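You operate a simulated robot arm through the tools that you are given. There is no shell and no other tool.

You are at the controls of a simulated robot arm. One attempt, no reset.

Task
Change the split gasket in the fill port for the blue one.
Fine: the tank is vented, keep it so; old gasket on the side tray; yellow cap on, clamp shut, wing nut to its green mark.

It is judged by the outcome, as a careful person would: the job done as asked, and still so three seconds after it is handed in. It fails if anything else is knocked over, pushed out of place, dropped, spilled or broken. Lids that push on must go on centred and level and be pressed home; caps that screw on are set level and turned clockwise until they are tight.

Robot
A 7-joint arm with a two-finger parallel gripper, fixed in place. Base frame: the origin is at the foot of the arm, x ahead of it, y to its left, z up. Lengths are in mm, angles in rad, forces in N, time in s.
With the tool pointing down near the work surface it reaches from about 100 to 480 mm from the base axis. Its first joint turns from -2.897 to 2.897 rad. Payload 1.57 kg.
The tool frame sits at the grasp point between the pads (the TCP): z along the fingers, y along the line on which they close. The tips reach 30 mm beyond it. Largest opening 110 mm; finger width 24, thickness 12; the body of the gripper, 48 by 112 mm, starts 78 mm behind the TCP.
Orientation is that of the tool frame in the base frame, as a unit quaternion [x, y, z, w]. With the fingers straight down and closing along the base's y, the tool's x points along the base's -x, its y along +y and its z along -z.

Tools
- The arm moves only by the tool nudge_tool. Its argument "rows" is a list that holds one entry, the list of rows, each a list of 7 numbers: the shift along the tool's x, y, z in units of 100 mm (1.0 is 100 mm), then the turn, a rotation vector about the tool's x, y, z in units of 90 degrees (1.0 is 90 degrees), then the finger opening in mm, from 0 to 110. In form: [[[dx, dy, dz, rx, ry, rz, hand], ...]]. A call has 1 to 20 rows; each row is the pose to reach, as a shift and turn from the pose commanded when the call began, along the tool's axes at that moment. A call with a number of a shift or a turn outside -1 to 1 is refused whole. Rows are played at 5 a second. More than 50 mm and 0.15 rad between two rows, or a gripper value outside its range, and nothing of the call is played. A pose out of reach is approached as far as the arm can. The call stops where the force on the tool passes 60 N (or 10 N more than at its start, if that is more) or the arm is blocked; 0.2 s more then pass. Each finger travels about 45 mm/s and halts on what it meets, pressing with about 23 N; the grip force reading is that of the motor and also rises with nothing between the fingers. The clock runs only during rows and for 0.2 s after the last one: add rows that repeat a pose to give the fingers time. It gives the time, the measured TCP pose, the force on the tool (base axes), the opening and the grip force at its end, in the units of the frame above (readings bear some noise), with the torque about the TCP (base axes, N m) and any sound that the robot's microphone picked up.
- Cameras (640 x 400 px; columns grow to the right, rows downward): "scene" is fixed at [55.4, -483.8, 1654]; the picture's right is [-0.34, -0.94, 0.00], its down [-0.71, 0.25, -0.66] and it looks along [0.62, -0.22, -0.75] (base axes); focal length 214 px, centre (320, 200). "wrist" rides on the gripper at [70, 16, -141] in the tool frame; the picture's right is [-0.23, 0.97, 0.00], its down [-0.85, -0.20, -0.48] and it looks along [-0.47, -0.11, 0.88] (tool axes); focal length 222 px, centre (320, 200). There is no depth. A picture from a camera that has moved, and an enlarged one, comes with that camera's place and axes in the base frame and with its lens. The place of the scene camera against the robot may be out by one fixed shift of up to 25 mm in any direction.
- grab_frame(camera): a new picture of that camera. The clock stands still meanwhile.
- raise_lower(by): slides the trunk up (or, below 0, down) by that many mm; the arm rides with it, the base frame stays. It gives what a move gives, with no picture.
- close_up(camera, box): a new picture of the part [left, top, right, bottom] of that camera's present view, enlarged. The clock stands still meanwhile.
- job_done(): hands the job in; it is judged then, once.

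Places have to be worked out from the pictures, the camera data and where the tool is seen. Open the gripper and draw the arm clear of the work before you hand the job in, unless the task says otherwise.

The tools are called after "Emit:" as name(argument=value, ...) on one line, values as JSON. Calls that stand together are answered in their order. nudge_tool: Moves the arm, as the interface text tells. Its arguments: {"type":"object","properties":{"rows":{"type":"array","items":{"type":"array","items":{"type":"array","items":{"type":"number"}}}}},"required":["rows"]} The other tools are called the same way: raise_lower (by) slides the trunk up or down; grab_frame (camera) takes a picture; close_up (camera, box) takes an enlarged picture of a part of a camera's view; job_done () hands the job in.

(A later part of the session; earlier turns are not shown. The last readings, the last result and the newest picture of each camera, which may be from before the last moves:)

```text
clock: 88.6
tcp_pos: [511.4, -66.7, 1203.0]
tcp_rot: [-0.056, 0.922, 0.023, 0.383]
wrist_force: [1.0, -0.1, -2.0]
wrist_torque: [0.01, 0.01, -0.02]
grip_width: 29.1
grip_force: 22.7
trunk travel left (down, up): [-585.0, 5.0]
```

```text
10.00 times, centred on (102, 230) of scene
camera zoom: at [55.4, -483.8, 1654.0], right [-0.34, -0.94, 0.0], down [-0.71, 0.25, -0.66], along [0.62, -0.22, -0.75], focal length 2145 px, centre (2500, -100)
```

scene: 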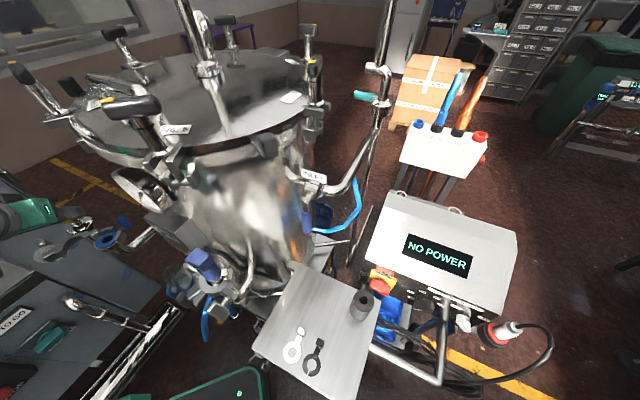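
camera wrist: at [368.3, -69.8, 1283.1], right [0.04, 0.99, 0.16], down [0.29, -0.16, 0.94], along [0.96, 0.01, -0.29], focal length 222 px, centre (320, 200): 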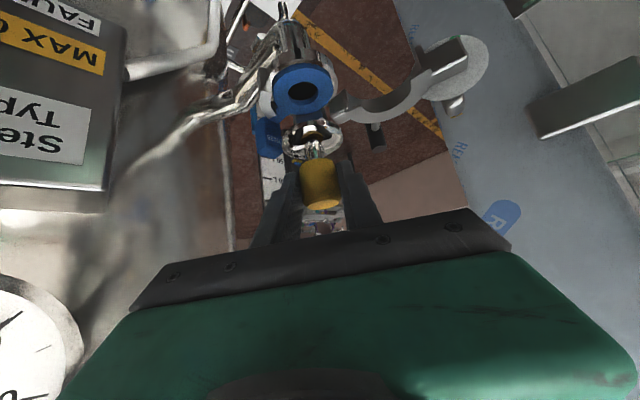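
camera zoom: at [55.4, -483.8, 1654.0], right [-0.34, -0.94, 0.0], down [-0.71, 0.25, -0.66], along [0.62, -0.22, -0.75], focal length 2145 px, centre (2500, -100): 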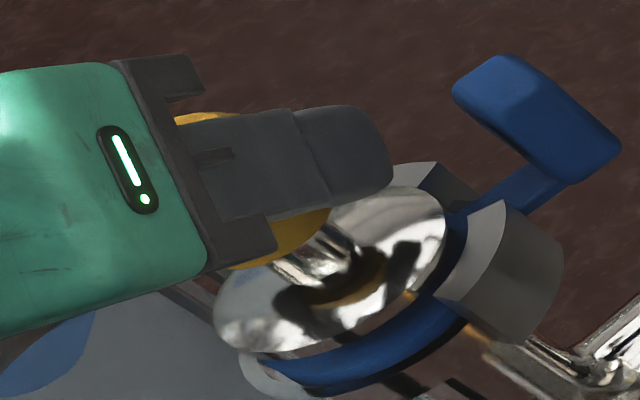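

Centred within about 0.5 mm laterally and 1 mm fore-aft. I lower straight down until it contacts the gasket.

Emit:
nudge_tool(rows=[[[0.028, 0, 0.028, 0, 0, 0, 10], [0.05, 0, 0.049, 0, 0, 0, 10], [0.064, 0, 0.063, 0, 0, 0, 10], [0.064, 0, 0.063, 0, 0, 0, 10]]])

Emit:
close_up(camera="wrist", box=[280, 80, 360, 170])

Emit:
close_up(camera="scene", box=[70, 210, 134, 250])

```text
clock: 89.6
tcp_pos: [510.5, -67.1, 1194.3]
tcp_rot: [-0.057, 0.922, 0.023, 0.383]
wrist_force: [-0.1, 0.7, -1.3]
wrist_torque: [0.01, 0.06, -0.01]
grip_width: 29.1
grip_force: 23.0
trunk travel left (down, up): [-585.0, 5.0]
```

```text
4.44 times, centred on (320, 125) of wrist
camera zoom: at [360.5, -69.6, 1244.2], right [0.04, 0.99, 0.16], down [0.29, -0.17, 0.94], along [0.96, 0.01, -0.29], focal length 987 px, centre (320, 533)
```

zoom: 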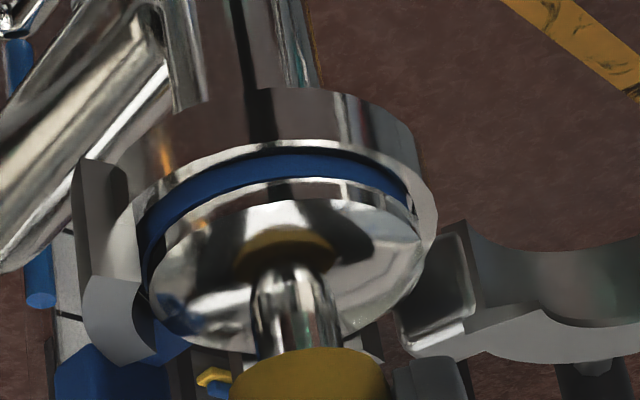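

```text
10.00 times, centred on (102, 230) of scene
camera zoom: at [55.4, -483.8, 1654.0], right [-0.34, -0.94, 0.0], down [-0.71, 0.25, -0.66], along [0.62, -0.22, -0.75], focal length 2145 px, centre (2500, -100)
```

zoom: 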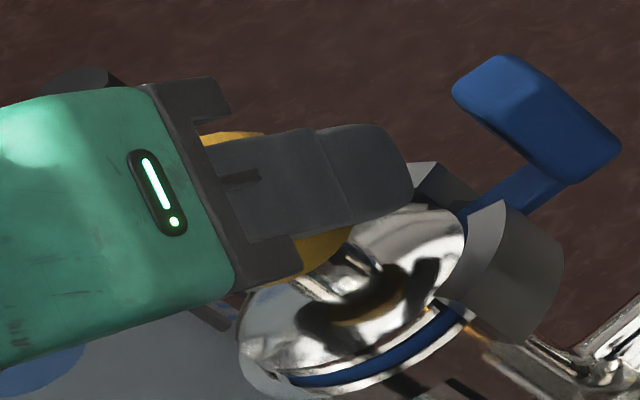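

Nearly home and well centred. I continue down in small steps to contact.

Emit:
nudge_tool(rows=[[[0.014, 0, 0.014, 0, 0, 0, 10], [0.028, 0, 0.028, 0, 0, 0, 10], [0.036, 0, 0.036, 0, 0, 0, 10], [0.036, 0, 0.036, 0, 0, 0, 10]]])

Emit:
close_up(camera="wrist", box=[280, 80, 360, 170])

Emit:
close_up(camera="scene", box=[70, 210, 134, 250])

```text
clock: 90.6
tcp_pos: [511.0, -66.2, 1194.0]
tcp_rot: [-0.058, 0.92, 0.022, 0.387]
wrist_force: [-0.8, 0.7, 23.1]
wrist_torque: [0.04, -0.06, -0.01]
grip_width: 29.1
grip_force: 23.1
trunk travel left (down, up): [-585.0, 5.0]
```

```text
4.44 times, centred on (320, 125) of wrist
camera zoom: at [360.0, -69.4, 1241.3], right [0.04, 0.99, 0.16], down [0.28, -0.16, 0.95], along [0.96, 0.01, -0.28], focal length 987 px, centre (320, 533)
```

zoom: 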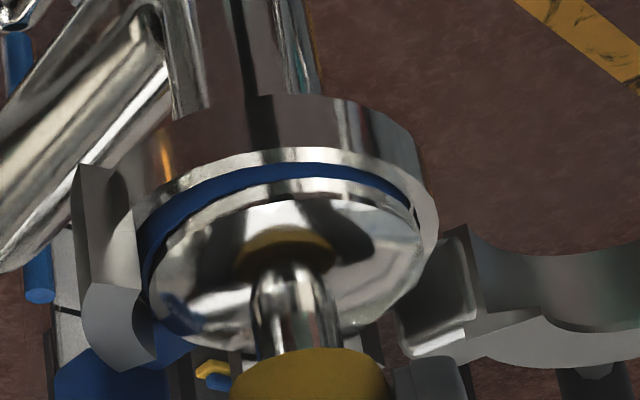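

```text
10.00 times, centred on (102, 230) of scene
camera zoom: at [55.4, -483.8, 1654.0], right [-0.34, -0.94, 0.0], down [-0.71, 0.25, -0.66], along [0.62, -0.22, -0.75], focal length 2145 px, centre (2500, -100)
```

zoom: 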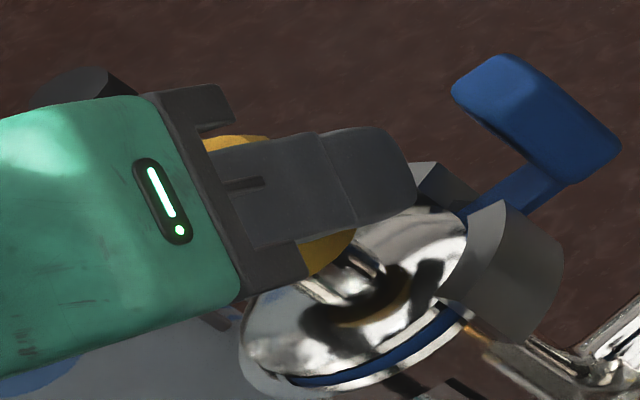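

Contact on the gasket at 23 N, cap level. I press a little more, relax, then open the fingers.

Emit:
nudge_tool(rows=[[[0.014, 0, 0.014, 0, 0, 0, 10], [0.014, 0, 0.014, 0, 0, 0, 10], [-0.02, 0, -0.02, 0, 0, 0, 10], [-0.03, 0, -0.03, 0, 0, 0, 10], [-0.03, 0, -0.03, 0, 0, 0, 32], [-0.03, 0, -0.03, 0, 0, 0, 45], [-0.03, 0, -0.03, 0, 0, 0, 60], [-0.03, 0, -0.03, 0, 0, 0, 60]]])

Emit:
close_up(camera="wrist", box=[260, 80, 380, 190])

Emit:
close_up(camera="scene", box=[70, 210, 134, 250])

```text
clock: 92.4
tcp_pos: [510.4, -67.0, 1193.9]
tcp_rot: [-0.056, 0.922, 0.022, 0.383]
wrist_force: [0.0, 0.0, -0.5]
wrist_torque: [0.0, 0.03, -0.02]
grip_width: 60.0
grip_force: 0.0
trunk travel left (down, up): [-585.0, 5.0]
```

```text
3.64 times, centred on (320, 135) of wrist
camera zoom: at [360.3, -70.1, 1243.0], right [0.04, 0.99, 0.16], down [0.29, -0.17, 0.94], along [0.96, 0.01, -0.29], focal length 808 px, centre (320, 436)
```

zoom: 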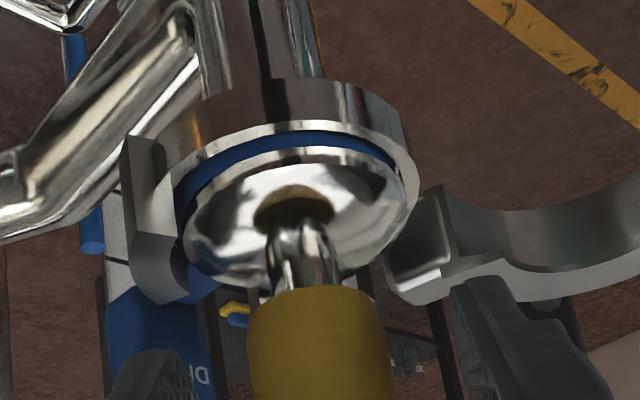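

```text
10.00 times, centred on (102, 230) of scene
camera zoom: at [55.4, -483.8, 1654.0], right [-0.34, -0.94, 0.0], down [-0.71, 0.25, -0.66], along [0.62, -0.22, -0.75], focal length 2145 px, centre (2500, -100)
```

zoom: 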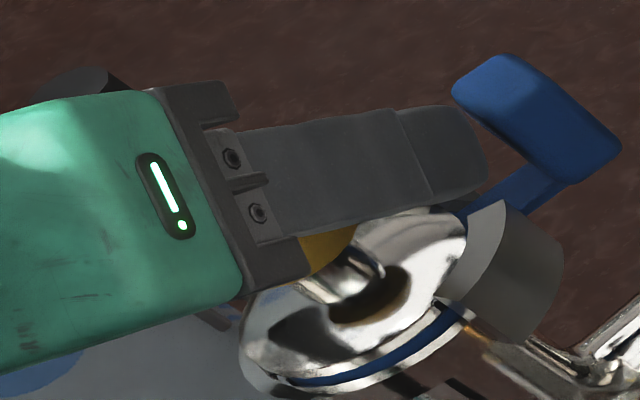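

The cap stands level and centred on its own. I withdraw along the tool axis and look.

Emit:
nudge_tool(rows=[[[0, 0, -0.15, 0, 0, 0, 60], [0, 0, -0.35, 0, 0, 0, 60], [0, 0, -0.6, 0, 0, 0, 60], [0, 0, -0.85, 0, 0, 0, 60], [0, 0, -0.85, 0, 0, 0, 60]]])

Emit:
grab_frame(camera="wrist")

Emit:
close_up(camera="wrist", box=[240, 50, 480, 200])

Emit:
close_up(camera="scene", box=[40, 200, 136, 260])

```text
clock: 93.6
tcp_pos: [453.3, -70.2, 1248.1]
tcp_rot: [-0.059, 0.923, 0.028, 0.378]
wrist_force: [-0.5, -1.0, 0.0]
wrist_torque: [-0.02, 0.01, -0.02]
grip_width: 60.0
grip_force: 0.0
trunk travel left (down, up): [-585.0, 5.0]
```

```text
taken
camera wrist: at [303.1, -74.7, 1299.0], right [0.03, 0.99, 0.17], down [0.3, -0.17, 0.94], along [0.95, 0.02, -0.3], focal length 222 px, centre (320, 200)
```

wrist: 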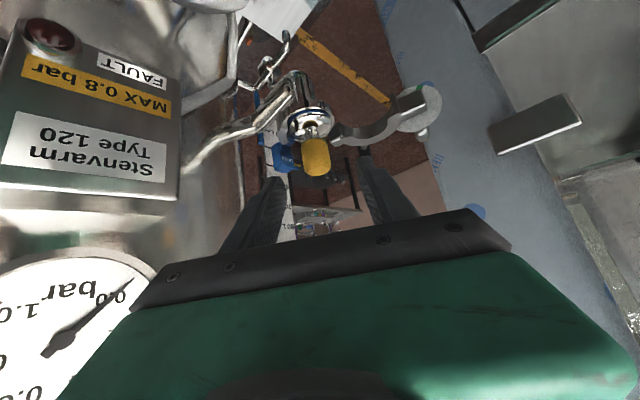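

```text
2.67 times, centred on (360, 125) of wrist
camera zoom: at [303.1, -74.7, 1299.0], right [0.03, 0.99, 0.17], down [0.3, -0.17, 0.94], along [0.95, 0.02, -0.3], focal length 592 px, centre (213, 400)
```

zoom: 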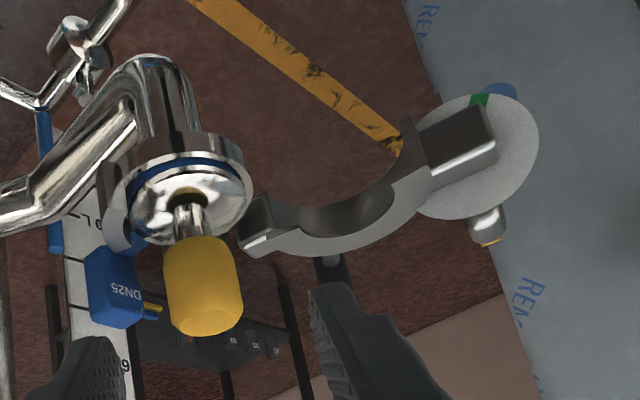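

```text
6.67 times, centred on (88, 230) of scene
camera zoom: at [55.4, -483.8, 1654.0], right [-0.34, -0.94, 0.0], down [-0.71, 0.25, -0.66], along [0.62, -0.22, -0.75], focal length 1430 px, centre (1867, 0)
```

zoom: 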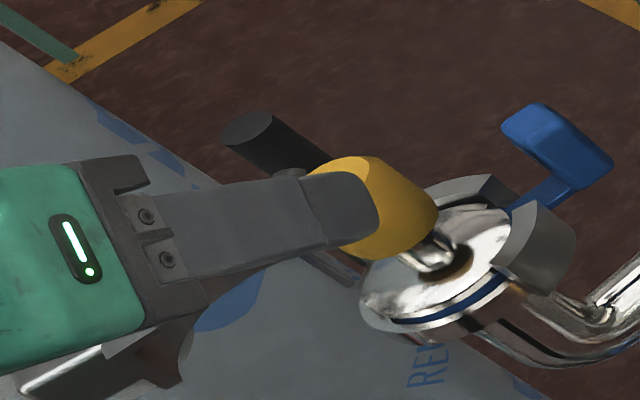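

The cap is seated in the clamp's fixed half. Next is closing the clamp: hinge at about (548,-34), handle top at about (607,9,1162); closing is about 106° counter-clockwise, carrying the handle to about (491,11). I untilt and yaw the tool for that.

Emit:
nudge_tool(rows=[[[-0.1, 0, -0.1, 0, 0.085, 0, 60], [-0.2, 0, -0.2, 0, 0.17, 0, 60], [-0.3, 0, -0.3, 0, 0.255, 0, 60], [-0.3, 0, -0.3, 0, 0.34, 0, 60], [-0.3, 0, -0.3, 0, 0.42, 0, 60], [-0.3, 0, -0.3, 0, 0.49, 0, 60], [-0.3, 0, -0.3, 0, 0.49, 0, 60]]])

```text
clock: 95.2
tcp_pos: [457.0, -77.1, 1296.3]
tcp_rot: [-0.06, 0.998, -0.004, 0.021]
wrist_force: [-0.5, -0.7, 0.0]
wrist_torque: [0.01, 0.01, -0.02]
grip_width: 59.9
grip_force: 0.1
out of reach, approached as far as the arm can: row 6, 7
trunk travel left (down, up): [-585.0, 5.0]
```

I level the tool and yaw it to line up with the handle's closing arc, moving toward it at a safe height.

Emit:
nudge_tool(rows=[[[-0.15, 0.11, 0, 0.0008, 0.0046, 0.087, 60], [-0.3, 0.22, 0, 0.0015, 0.0092, 0.174, 60], [-0.46, 0.33, 0.05, 0.0023, 0.0138, 0.26, 60], [-0.62, 0.44, 0.1, 0.003, 0.0184, 0.347, 60], [-0.77, 0.55, 0.2, 0.0038, 0.023, 0.434, 60], [-0.92, 0.66, 0.3, 0.0045, 0.0276, 0.5208, 60], [-0.92, 0.66, 0.3, 0.0045, 0.0276, 0.5208, 60]]])

Emit:
grab_frame(camera="wrist")

Emit:
close_up(camera="wrist", box=[260, 40, 460, 200])

```text
clock: 96.8
tcp_pos: [541.3, -2.3, 1272.3]
tcp_rot: [0.342, 0.94, -0.001, -0.012]
wrist_force: [-0.2, -0.4, 0.5]
wrist_torque: [0.01, 0.01, 0.03]
grip_width: 60.0
grip_force: 0.1
trunk travel left (down, up): [-585.0, 5.0]
```

```text
taken
camera wrist: at [501.2, 53.3, 1412.8], right [0.8, 0.6, -0.02], down [0.54, -0.71, 0.46], along [0.27, -0.38, -0.89], focal length 222 px, centre (320, 200)
```

wrist: 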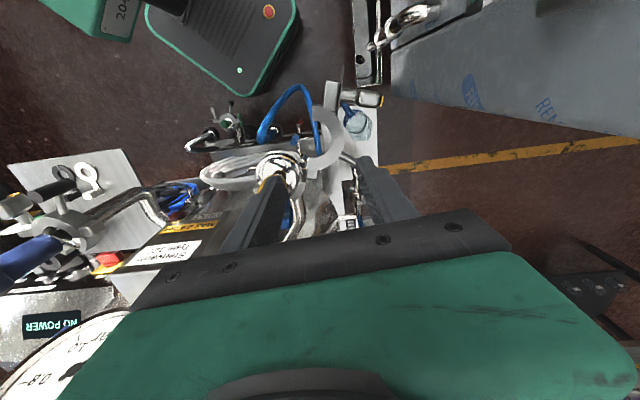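

```text
2.50 times, centred on (360, 120) of wrist
camera zoom: at [501.2, 53.3, 1412.8], right [0.8, 0.6, -0.02], down [0.54, -0.71, 0.46], along [0.27, -0.38, -0.89], focal length 555 px, centre (220, 400)
```

zoom: 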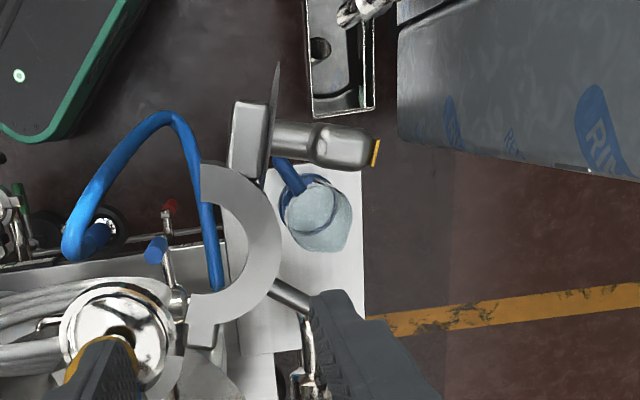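

I move out above the handle at (607,9), still high, to test reach and alignment.

Emit:
nudge_tool(rows=[[[-0.1, 0.15, 0, 0, 0, 0, 60], [-0.25, 0.3, 0.05, 0, 0, 0, 60], [-0.43, 0.51, 0.2, 0, 0, 0, 60], [-0.43, 0.51, 0.35, 0, -0.014, 0, 60], [-0.43, 0.51, 0.35, 0, -0.014, 0, 60]]])

Emit:
grab_frame(camera="wrist")

Emit:
close_up(camera="wrist", box=[220, 60, 420, 220])

Emit:
grab_frame(camera="scene")

```text
clock: 98.0
tcp_pos: [605.5, 11.4, 1235.3]
tcp_rot: [0.341, 0.94, -0.004, -0.001]
wrist_force: [-0.1, 0.6, 0.4]
wrist_torque: [-0.03, -0.01, 0.0]
grip_width: 59.9
grip_force: 0.0
trunk travel left (down, up): [-585.0, 5.0]
```

```text
taken
camera wrist: at [563.8, 67.9, 1374.3], right [0.8, 0.6, -0.01], down [0.53, -0.7, 0.48], along [0.28, -0.39, -0.88], focal length 222 px, centre (320, 200)
```

wrist: 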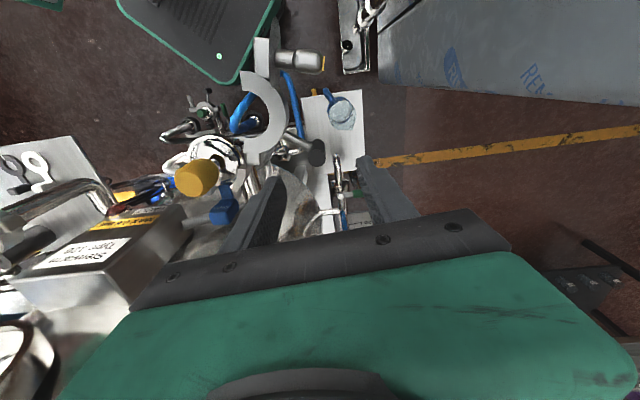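

```text
2.50 times, centred on (320, 140) of wrist
camera zoom: at [563.8, 67.9, 1374.3], right [0.8, 0.6, -0.01], down [0.53, -0.7, 0.48], along [0.28, -0.39, -0.88], focal length 555 px, centre (320, 350)
```

zoom: 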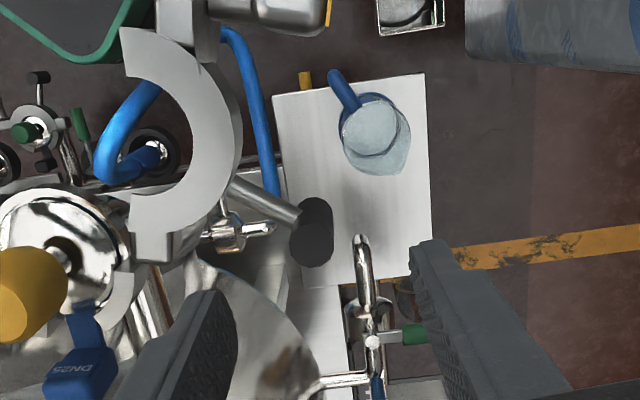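

```text
taken
```

scene: 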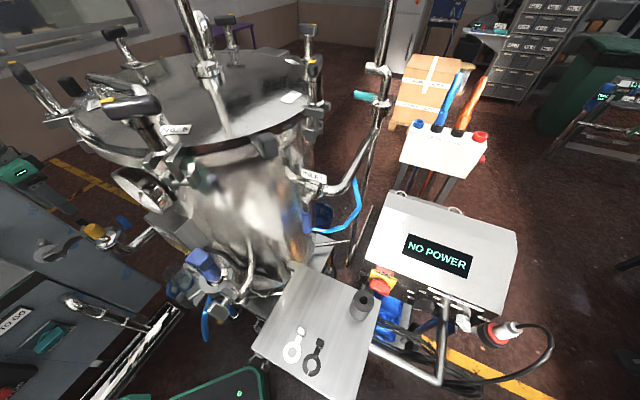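

Handle is right under the tool axis within 2 mm. I descend so the tips overlap it by about 14 mm (above its horizontal rod) and grip it.

Emit:
nudge_tool(rows=[[[0, -0.012, 0.2, 0, 0, 0, 50], [0, -0.015, 0.4, 0, 0, 0, 45], [0, -0.015, 0.57, 0, 0, 0, 45], [0, -0.015, 0.57, 0, 0, 0, 45]]])

Emit:
close_up(camera="wrist", box=[220, 60, 420, 220])

```text
clock: 99.0
tcp_pos: [604.9, 7.9, 1177.1]
tcp_rot: [0.342, 0.94, -0.005, -0.002]
wrist_force: [0.0, 0.3, -0.3]
wrist_torque: [0.03, 0.01, 0.0]
grip_width: 45.0
grip_force: 0.1
trunk travel left (down, up): [-585.0, 5.0]
```

```text
2.50 times, centred on (320, 140) of wrist
camera zoom: at [563.2, 65.9, 1316.6], right [0.8, 0.6, -0.01], down [0.53, -0.7, 0.48], along [0.28, -0.39, -0.88], focal length 555 px, centre (320, 350)
```

zoom: 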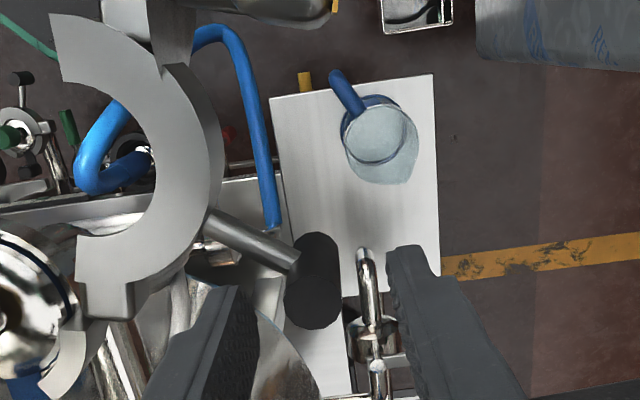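

The handle is between the pads. I close on it.

Emit:
nudge_tool(rows=[[[0.02, -0.02, 0, 0, 0, 0, 35], [0.02, -0.02, 0, 0, 0, 0, 25], [0.02, -0.02, 0, 0, 0, 0, 10], [0.02, -0.02, 0, 0, 0, 0, 5], [0.02, -0.02, 0, 0, 0, 0, 5]]])

Emit:
close_up(camera="wrist", box=[220, 60, 420, 220])

```text
clock: 100.2
tcp_pos: [603.0, 9.8, 1176.6]
tcp_rot: [0.341, 0.94, -0.005, -0.002]
wrist_force: [5.0, 3.4, 1.7]
wrist_torque: [0.29, -0.41, 0.01]
grip_width: 17.3
grip_force: 29.5
trunk travel left (down, up): [-585.0, 5.0]
```

```text
2.50 times, centred on (320, 140) of wrist
camera zoom: at [560.6, 66.5, 1316.5], right [0.8, 0.6, -0.01], down [0.53, -0.7, 0.48], along [0.28, -0.39, -0.88], focal length 555 px, centre (320, 350)
```

zoom: 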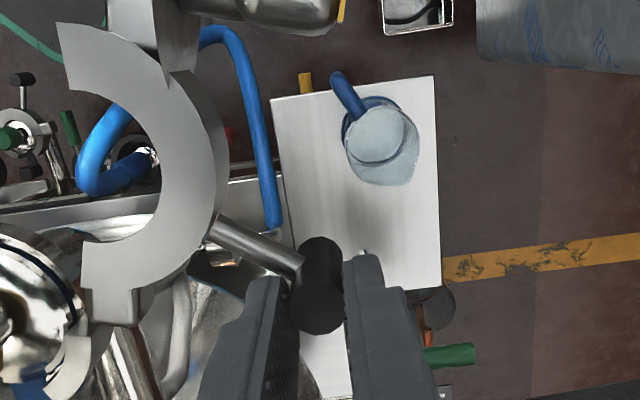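

Gripped at 17 mm. I swing it along its arc about the hinge in small steps, turning the tool along with it, and watch the forces.

Emit:
nudge_tool(rows=[[[0.045, 0.006, 0, 0, 0, -0.042, 5], [0.09, 0.0095, 0, 0, 0, -0.083, 5], [0.137, 0.01, 0, 0, 0, -0.125, 5], [0.182, 0.008, 0, 0, 0, -0.167, 5], [0.182, 0.008, 0, 0, 0, -0.167, 5]]])

Emit:
close_up(camera="wrist", box=[220, 60, 420, 220])

Emit:
close_up(camera="scene", box=[0, 190, 160, 290])

```text
clock: 101.4
tcp_pos: [586.7, 21.8, 1176.7]
tcp_rot: [0.214, 0.977, -0.005, -0.002]
wrist_force: [6.6, 10.7, 5.3]
wrist_torque: [0.53, -0.44, 0.02]
grip_width: 17.7
grip_force: 32.3
trunk travel left (down, up): [-585.0, 5.0]
```

```text
2.50 times, centred on (320, 140) of wrist
camera zoom: at [532.1, 67.1, 1316.7], right [0.61, 0.79, -0.01], down [0.7, -0.54, 0.48], along [0.37, -0.3, -0.88], focal length 555 px, centre (320, 350)
```

zoom: 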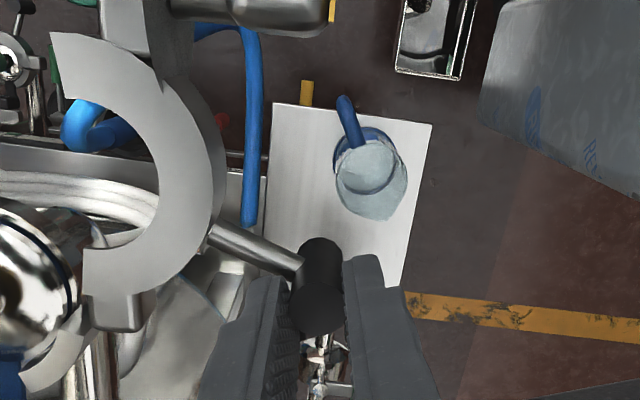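

```text
4.00 times, centred on (80, 240) of scene
camera zoom: at [55.4, -483.8, 1654.0], right [-0.34, -0.94, 0.0], down [-0.71, 0.25, -0.66], along [0.62, -0.22, -0.75], focal length 858 px, centre (1280, 40)
```

zoom: 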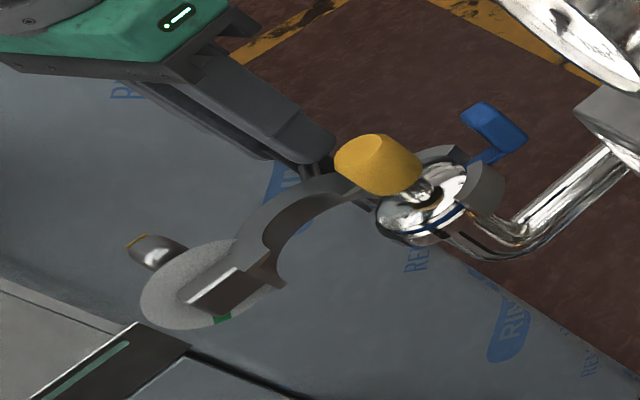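

The clamp half swings freely with the tool (about 13 N, slightly inward pull). I continue with a slightly larger radius.

Emit:
nudge_tool(rows=[[[0.045, 0.025, 0, 0, 0, -0.042, 5], [0.091, 0.035, 0, 0, 0, -0.083, 5], [0.139, 0.036, 0, 0, 0, -0.125, 5], [0.186, 0.033, 0, 0, 0, -0.167, 5], [0.235, 0.027, 0, 0, 0, -0.208, 5], [0.281, 0.019, 0, 0, 0, -0.25, 5], [0.327, 0.007, 0, 0, 0, -0.292, 5], [0.372, -0.007, 0, 0, 0, -0.333, 5], [0.372, -0.007, 0, 0, 0, -0.333, 5]]])

Emit:
close_up(camera="wrist", box=[220, 60, 420, 220])

Emit:
close_up(camera="scene", box=[0, 190, 160, 290])

```text
clock: 103.4
tcp_pos: [553.7, 35.3, 1176.4]
tcp_rot: [-0.045, 0.999, -0.003, -0.003]
wrist_force: [3.2, -10.0, 4.2]
wrist_torque: [0.0, -0.78, 0.25]
grip_width: 17.8
grip_force: 32.8
trunk travel left (down, up): [-585.0, 5.0]
```

```text
2.50 times, centred on (320, 140) of wrist
camera zoom: at [483.2, 44.3, 1317.0], right [0.14, 0.99, -0.01], down [0.87, -0.12, 0.47], along [0.47, -0.07, -0.88], focal length 555 px, centre (320, 350)
```

zoom: 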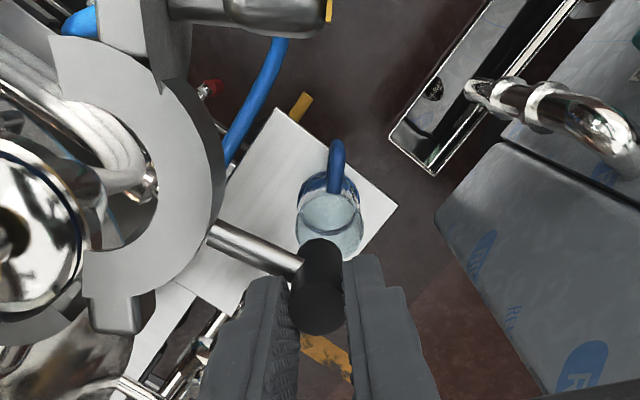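

```text
4.00 times, centred on (80, 240) of scene
camera zoom: at [55.4, -483.8, 1654.0], right [-0.34, -0.94, 0.0], down [-0.71, 0.25, -0.66], along [0.62, -0.22, -0.75], focal length 858 px, centre (1280, 40)
```

zoom: 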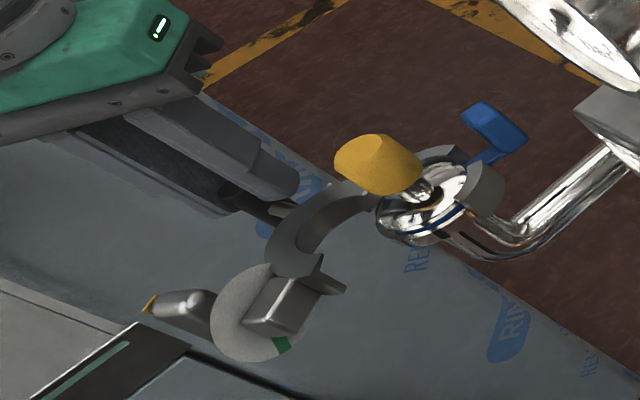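

Halfway; forces stay around 10 N. I refine the arc (hinge nearer (553,-35)) and continue.

Emit:
nudge_tool(rows=[[[0.045, -0.01, 0, 0, 0, -0.041, 5], [0.088, -0.016, 0, 0, 0, -0.082, 5], [0.134, -0.019, 0, 0, 0, -0.124, 5], [0.18, -0.022, 0, 0, 0, -0.165, 5], [0.225, -0.03, 0, 0, 0, -0.207, 5], [0.27, -0.04, 0, 0, 0, -0.249, 5], [0.314, -0.053, 0, 0, 0, -0.29, 5], [0.358, -0.069, 0, 0, 0, -0.332, 5], [0.358, -0.069, 0, 0, 0, -0.332, 5]]])

Emit:
close_up(camera="wrist", box=[140, 60, 420, 220])

Emit:
close_up(camera="scene", box=[0, 190, 160, 290])

```text
clock: 105.4
tcp_pos: [517.2, 26.3, 1176.5]
tcp_rot: [-0.301, 0.954, -0.004, -0.003]
wrist_force: [-2.6, 7.2, 11.4]
wrist_torque: [0.6, -0.66, 0.11]
grip_width: 17.4
grip_force: 32.2
trunk travel left (down, up): [-585.0, 5.0]
```

```text
2.29 times, centred on (280, 140) of wrist
camera zoom: at [452.6, 0.6, 1317.2], right [-0.37, 0.93, -0.01], down [0.82, 0.33, 0.47], along [0.44, 0.17, -0.88], focal length 508 px, centre (411, 337)
```

zoom: 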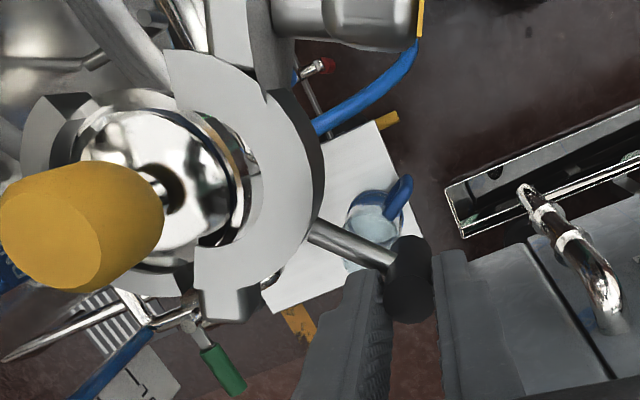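

```text
4.00 times, centred on (80, 240) of scene
camera zoom: at [55.4, -483.8, 1654.0], right [-0.34, -0.94, 0.0], down [-0.71, 0.25, -0.66], along [0.62, -0.22, -0.75], focal length 858 px, centre (1280, 40)
```

zoom: 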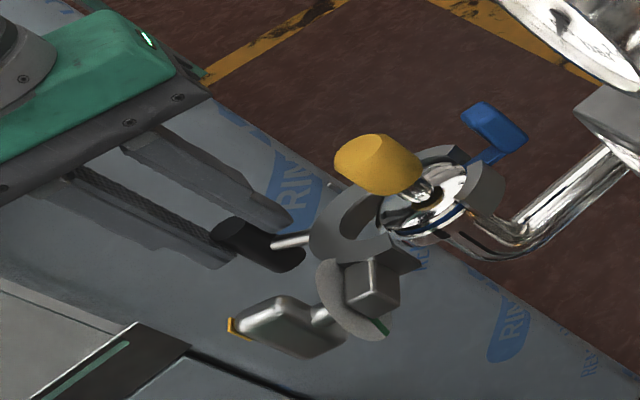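

Nearly around. I continue 22° more and check.

Emit:
nudge_tool(rows=[[[0.046, 0.015, 0, 0, 0, -0.042, 5], [0.092, 0.02, 0, 0, 0, -0.083, 5], [0.14, 0.018, 0, 0, 0, -0.125, 5], [0.186, 0.014, 0, 0, 0, -0.167, 5], [0.232, 0.006, 0, 0, 0, -0.208, 5], [0.279, -0.004, 0, 0, 0, -0.25, 5], [0.279, -0.004, 0, 0, 0, -0.25, 5]]])

Emit:
close_up(camera="wrist", box=[140, 60, 420, 220])

Emit:
close_up(camera="scene", box=[0, 190, 160, 290])

```text
clock: 107.0
tcp_pos: [497.2, 10.0, 1177.6]
tcp_rot: [-0.481, 0.877, -0.003, -0.005]
wrist_force: [3.0, 1.4, 9.6]
wrist_torque: [-0.77, 0.33, 0.12]
grip_width: 17.5
grip_force: 33.0
trunk travel left (down, up): [-585.0, 5.0]
```

```text
2.29 times, centred on (280, 140) of wrist
camera zoom: at [446.2, -39.6, 1317.3], right [-0.7, 0.71, 0.0], down [0.63, 0.62, 0.47], along [0.34, 0.33, -0.88], focal length 508 px, centre (411, 337)
```

zoom: 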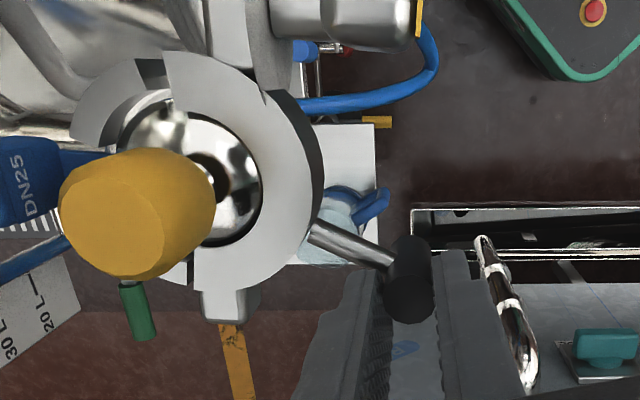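

```text
4.00 times, centred on (80, 240) of scene
camera zoom: at [55.4, -483.8, 1654.0], right [-0.34, -0.94, 0.0], down [-0.71, 0.25, -0.66], along [0.62, -0.22, -0.75], focal length 858 px, centre (1280, 40)
```

zoom: 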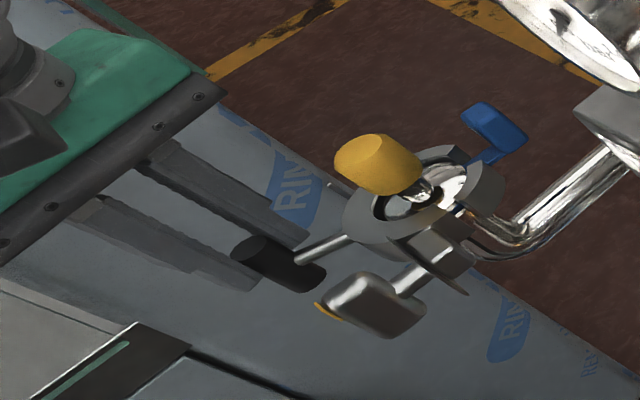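

About 8-12° remain. I continue gently until it meets the flange.

Emit:
nudge_tool(rows=[[[0.047, 0.004, 0, 0, 0, -0.042, 5], [0.094, 0.006, 0, 0, 0, -0.083, 5], [0.126, 0.005, 0, 0, 0, -0.111, 5], [0.126, 0.005, 0, 0, 0, -0.111, 5]]])

Emit:
close_up(camera="wrist", box=[140, 60, 420, 220])

Emit:
close_up(camera="scene", box=[40, 205, 136, 265])

```text
clock: 108.0
tcp_pos: [491.7, 2.7, 1177.2]
tcp_rot: [-0.555, 0.832, -0.002, -0.005]
wrist_force: [18.6, 18.5, 10.6]
wrist_torque: [0.32, -0.55, 0.08]
grip_width: 18.0
grip_force: 32.0
trunk travel left (down, up): [-585.0, 5.0]
```

```text
2.29 times, centred on (280, 140) of wrist
camera zoom: at [450.2, -55.7, 1317.4], right [-0.81, 0.58, 0.0], down [0.52, 0.72, 0.47], along [0.27, 0.38, -0.88], focal length 508 px, centre (411, 337)
```

zoom: 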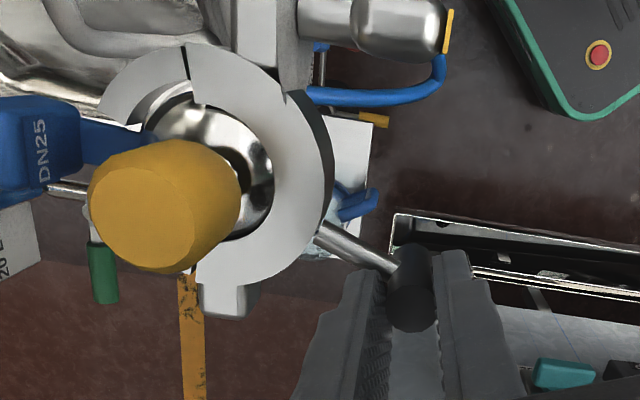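

```text
6.67 times, centred on (88, 235) of scene
camera zoom: at [55.4, -483.8, 1654.0], right [-0.34, -0.94, 0.0], down [-0.71, 0.25, -0.66], along [0.62, -0.22, -0.75], focal length 1430 px, centre (1867, -33)
```

zoom: 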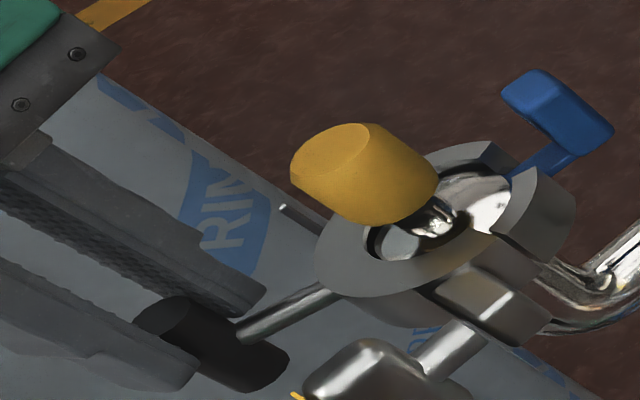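

The half has met the flange (25 N opposing) with only a hairline gap to the fixed half. I press 2 mm more, then release the handle.

Emit:
nudge_tool(rows=[[[0.02, 0, 0, 0, 0, -0.011, 5], [0.02, 0, 0, 0, 0, -0.011, 5], [-0.02, 0, 0, 0, 0, 0, 5], [-0.02, 0, 0, 0, 0, 0, 25], [-0.02, 0, 0, 0, 0, 0, 40], [-0.02, 0, 0, 0, 0, 0, 50], [-0.02, 0, -0.2, 0, 0, 0, 50], [-0.02, 0, -0.5, 0, 0, 0, 50], [-0.02, 0, -0.8, 0, 0, 0, 50], [-0.02, 0, -0.8, 0, 0, 0, 50]]])

Emit:
grab_frame(camera="wrist")

Emit:
close_up(camera="wrist", box=[180, 60, 380, 220])

Emit:
close_up(camera="scene", box=[40, 205, 136, 265])

```text
clock: 110.2
tcp_pos: [492.4, 1.2, 1255.9]
tcp_rot: [-0.554, 0.832, -0.001, -0.006]
wrist_force: [-0.7, -0.5, -0.1]
wrist_torque: [-0.03, 0.03, 0.0]
grip_width: 50.1
grip_force: 0.2
trunk travel left (down, up): [-585.0, 5.0]
```

```text
taken
camera wrist: at [451.6, -56.5, 1397.9], right [-0.81, 0.58, 0.0], down [0.52, 0.72, 0.47], along [0.27, 0.38, -0.88], focal length 222 px, centre (320, 200)
```

wrist: 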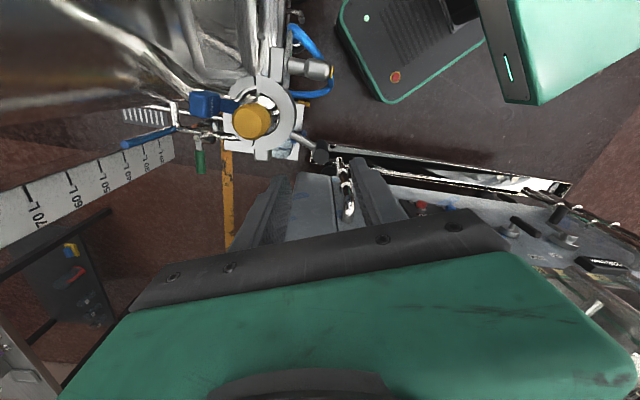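

```text
2.50 times, centred on (280, 140) of wrist
camera zoom: at [451.6, -56.5, 1397.9], right [-0.81, 0.58, 0.0], down [0.52, 0.72, 0.47], along [0.27, 0.38, -0.88], focal length 555 px, centre (420, 350)
```

zoom: 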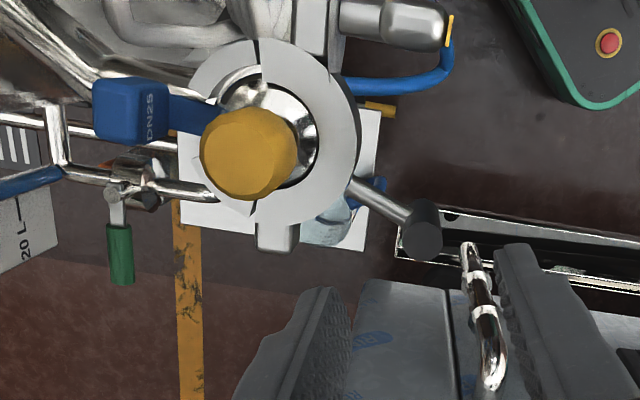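

```text
6.67 times, centred on (88, 235) of scene
camera zoom: at [55.4, -483.8, 1654.0], right [-0.34, -0.94, 0.0], down [-0.71, 0.25, -0.66], along [0.62, -0.22, -0.75], focal length 1430 px, centre (1867, -33)
```

zoom: 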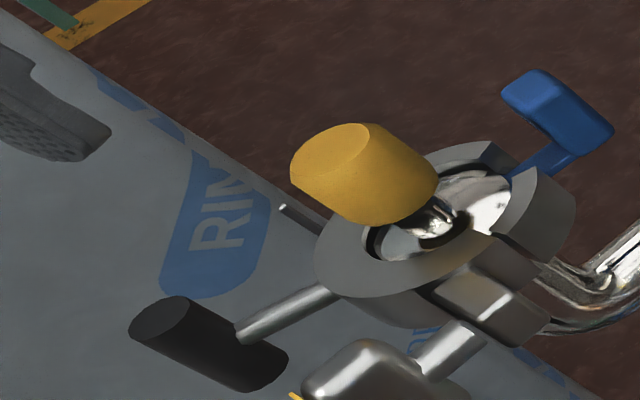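

The clamp stays shut by itself. I now look closely at the wing nut, disc and green mark.

Emit:
close_up(camera="scene", box=[64, 225, 160, 285])

Emit:
close_up(camera="wrist", box=[270, 40, 350, 90])

Emit:
close_up(camera="scene", box=[190, 260, 254, 310])

```text
6.67 times, centred on (112, 255) of scene
camera zoom: at [55.4, -483.8, 1654.0], right [-0.34, -0.94, 0.0], down [-0.71, 0.25, -0.66], along [0.62, -0.22, -0.75], focal length 1430 px, centre (1707, -167)
```

zoom: 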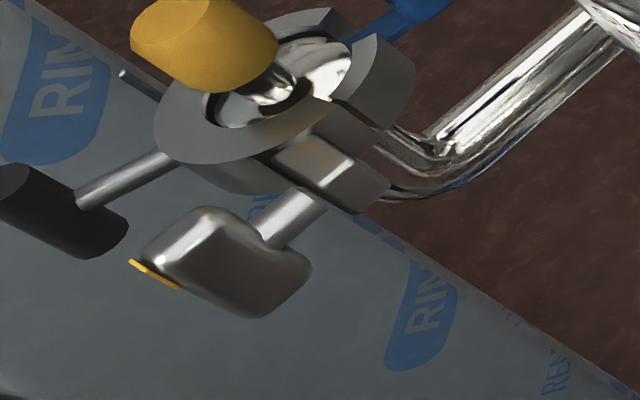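

```text
8.00 times, centred on (310, 65) of wrist
camera zoom: at [451.6, -56.5, 1397.9], right [-0.81, 0.58, 0.0], down [0.52, 0.72, 0.47], along [0.27, 0.38, -0.88], focal length 1777 px, centre (400, 1280)
```

zoom: 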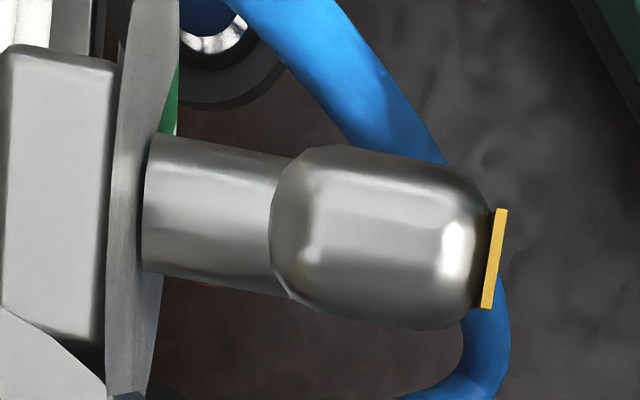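

```text
8.00 times, centred on (222, 285) of scene
camera zoom: at [55.4, -483.8, 1654.0], right [-0.34, -0.94, 0.0], down [-0.71, 0.25, -0.66], along [0.62, -0.22, -0.75], focal length 1716 px, centre (1104, -480)
```

zoom: 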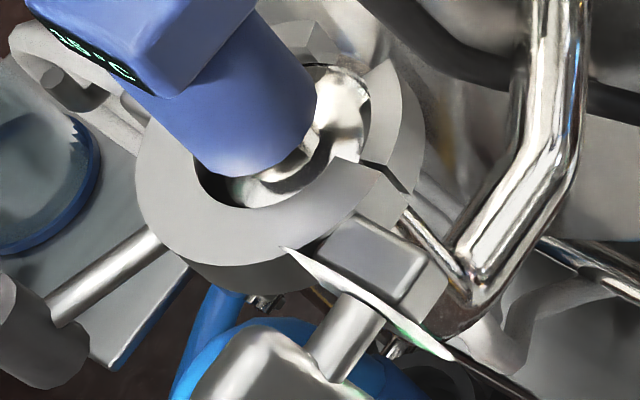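

I want a side view of the nut. I rise, turn back to the earlier yaw and tilt so the camera looks at it from the robot's side.

Emit:
nudge_tool(rows=[[[0, 0, -0.2, 0, 0, 0.085, 50], [0.05, 0, -0.34, 0, 0, 0.17, 50], [0.15, 0.05, -0.34, 0, 0, 0.255, 50], [0.25, 0.08, -0.34, 0, 0, 0.34, 50], [0.35, 0.1, -0.34, 0, 0, 0.425, 50], [0.45, 0.13, -0.34, 0, 0, 0.51, 50], [0.55, 0.15, -0.34, 0, 0, 0.595, 50], [0.6, 0.17, -0.34, 0, 0, 0.67, 50], [0.6, 0.17, -0.34, 0, 0, 0.67, 50]]])

Emit:
nudge_tool(rows=[[[0, 0, 0.05, 0, -0.085, 0, 50], [0, 0, 0.1, 0, -0.17, 0, 50], [0, 0, 0.15, 0, -0.255, 0, 50], [0, 0, 0.2, 0, -0.34, 0, 50], [0, 0, 0.25, 0, -0.42, 0, 50], [0, 0, 0.25, 0, -0.42, 0, 50]]])

Emit:
grab_frame(camera="wrist")

```text
clock: 112.2
tcp_pos: [452.0, -46.0, 1293.4]
tcp_rot: [-0.061, 0.998, -0.004, -0.004]
wrist_force: [0.2, -0.1, 0.7]
wrist_torque: [-0.03, 0.0, -0.02]
grip_width: 50.4
grip_force: 0.1
trunk travel left (down, up): [-585.0, 5.0]
```

```text
clock: 113.6
tcp_pos: [451.9, -46.5, 1268.7]
tcp_rot: [-0.06, 0.945, 0.016, 0.32]
wrist_force: [-0.3, -0.6, -0.3]
wrist_torque: [0.03, 0.01, 0.0]
grip_width: 49.8
grip_force: 0.2
trunk travel left (down, up): [-585.0, 5.0]
```

```text
taken
camera wrist: at [309.5, -49.0, 1337.0], right [0.06, 0.99, 0.13], down [0.41, -0.14, 0.9], along [0.91, 0.0, -0.41], focal length 222 px, centre (320, 200)
```

wrist: 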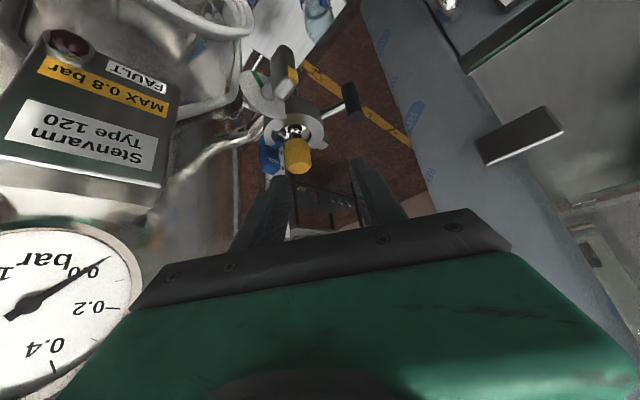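

The nut, disc and handle are in view. I enlarge that region.

Emit:
close_up(camera="wrist", box=[220, 30, 380, 180])

Emit:
close_up(camera="wrist", box=[232, 35, 328, 115])

```text
2.67 times, centred on (300, 105) of wrist
camera zoom: at [309.5, -49.0, 1337.0], right [0.06, 0.99, 0.13], down [0.41, -0.14, 0.9], along [0.91, 0.0, -0.41], focal length 592 px, centre (373, 453)
```

zoom: 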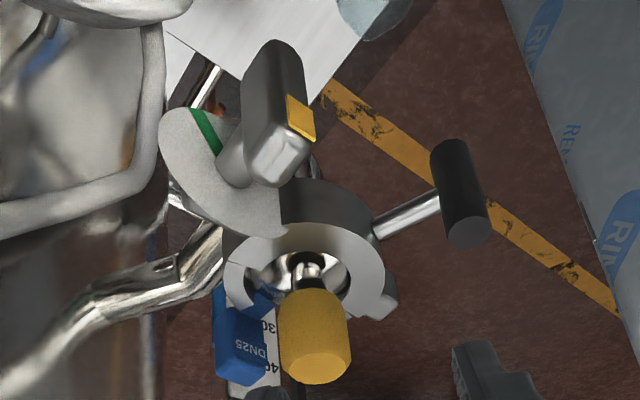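

```text
5.00 times, centred on (280, 75) of wrist
camera zoom: at [309.5, -49.0, 1337.0], right [0.06, 0.99, 0.13], down [0.41, -0.14, 0.9], along [0.91, 0.0, -0.41], focal length 1111 px, centre (520, 825)
```

zoom: 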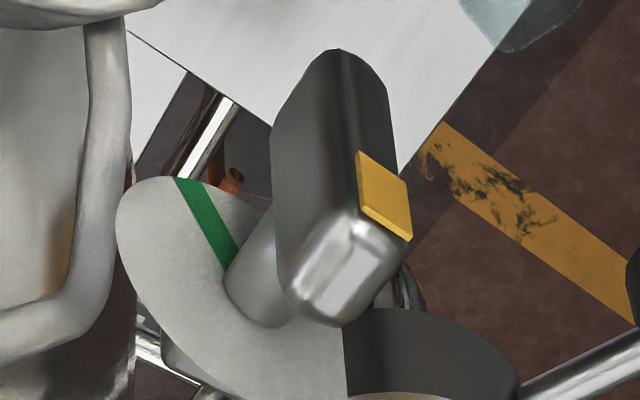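

Now it is clear: the nut is a bar, currently vertical with its yellow pointer at the top; the green mark on the disc is at about 4:30 (about 130° clockwise seen from outside). The nut axis is horizontal at about (449.5,-64,1138), facing (-0.735,0.678). I'll turn it from above with closed fingers as a pusher. First I untilt and set the yaw facing the nut.

Emit:
nudge_tool(rows=[[[-0.01, 0, 0.02, 0.022, 0.0488, 0.0668, 40], [-0.02, 0, 0.04, 0.0439, 0.0977, 0.1337, 30], [-0.03, 0, 0.06, 0.0659, 0.1465, 0.2005, 20], [-0.04, 0, 0.08, 0.0878, 0.1953, 0.2674, 10], [-0.05, 0, 0.1, 0.1098, 0.2442, 0.3342, 0], [-0.06, 0, 0.12, 0.1318, 0.293, 0.4011, 0], [-0.07, 0, 0.14, 0.1537, 0.3418, 0.4679, 0], [-0.086, 0.006, 0.154, 0.1757, 0.3907, 0.5348, 0], [-0.086, 0.006, 0.154, 0.1757, 0.3907, 0.5348, 0]]])

Emit:
grab_frame(camera="wrist")

Emit:
close_up(camera="wrist", box=[220, 60, 420, 220])

```text
clock: 115.6
tcp_pos: [467.5, -44.7, 1259.5]
tcp_rot: [0.364, 0.931, 0.0, -0.001]
wrist_force: [0.5, 0.2, -0.8]
wrist_torque: [-0.01, 0.0, -0.01]
grip_width: 0.0
grip_force: 21.3
trunk travel left (down, up): [-585.0, 5.0]
```

```text
taken
camera wrist: at [427.9, 14.5, 1400.1], right [0.83, 0.56, 0.0], down [0.49, -0.73, 0.48], along [0.27, -0.4, -0.88], focal length 222 px, centre (320, 200)
```

wrist: 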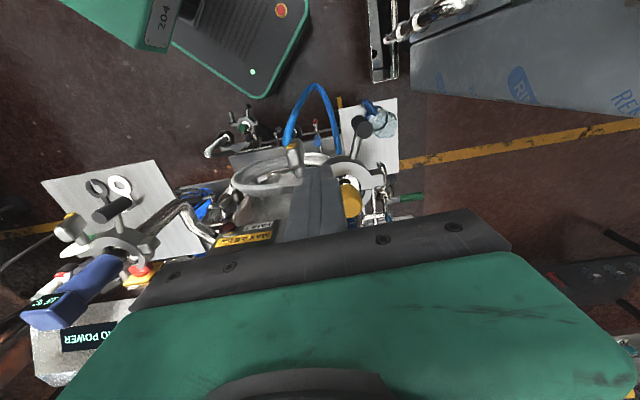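

```text
2.50 times, centred on (320, 140) of wrist
camera zoom: at [427.9, 14.5, 1400.1], right [0.83, 0.56, 0.0], down [0.49, -0.73, 0.48], along [0.27, -0.4, -0.88], focal length 555 px, centre (320, 350)
```

zoom: 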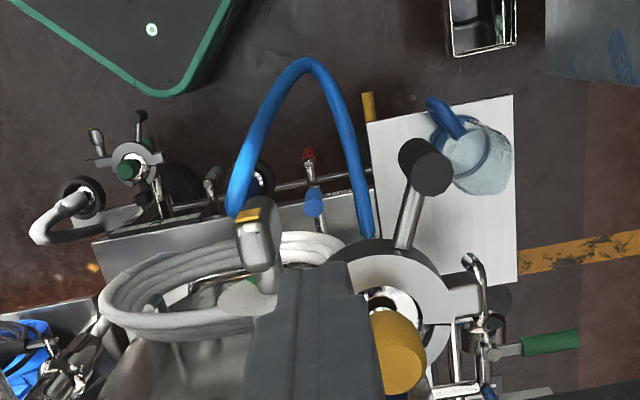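

Aligned. I offset 6 mm to the side and 5 mm outward for clearance and descend beside the bar's upper end so the fingertips reach z about 1153.

Emit:
nudge_tool(rows=[[[0.05, 0.06, 0, 0, 0, 0, 0], [0.05, 0.06, 0.25, 0, 0, 0, 0], [0.05, 0.06, 0.5, 0, 0, 0, 0], [0.05, 0.06, 0.68, 0, 0, 0, 0], [0.05, 0.06, 0.77, 0, 0, 0, 0], [0.05, 0.06, 0.77, 0, 0, 0, 0]]])

Emit:
close_up(camera="wrist", box=[220, 60, 420, 220])

Emit:
close_up(camera="scene", box=[64, 225, 160, 285])

```text
clock: 117.0
tcp_pos: [469.0, -36.7, 1183.9]
tcp_rot: [0.363, 0.932, 0.0, -0.001]
wrist_force: [-0.2, -0.6, -0.4]
wrist_torque: [0.04, -0.01, 0.02]
grip_width: 0.0
grip_force: 21.3
trunk travel left (down, up): [-585.0, 5.0]
```

```text
2.50 times, centred on (320, 140) of wrist
camera zoom: at [428.0, 21.9, 1322.8], right [0.83, 0.56, 0.0], down [0.49, -0.73, 0.48], along [0.27, -0.39, -0.88], focal length 555 px, centre (320, 350)
```

zoom: 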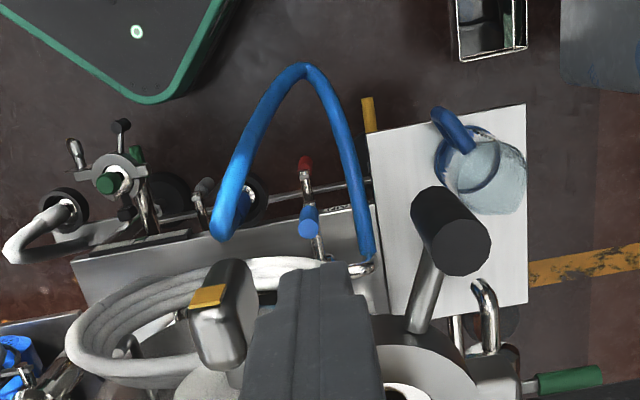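

```text
6.67 times, centred on (112, 255) of scene
camera zoom: at [55.4, -483.8, 1654.0], right [-0.34, -0.94, 0.0], down [-0.71, 0.25, -0.66], along [0.62, -0.22, -0.75], focal length 1430 px, centre (1707, -167)
```

zoom: 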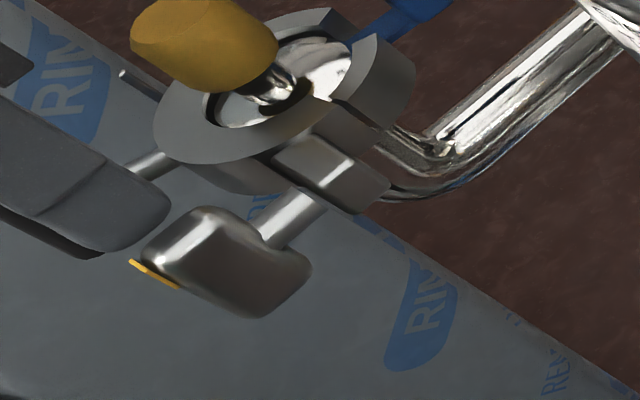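

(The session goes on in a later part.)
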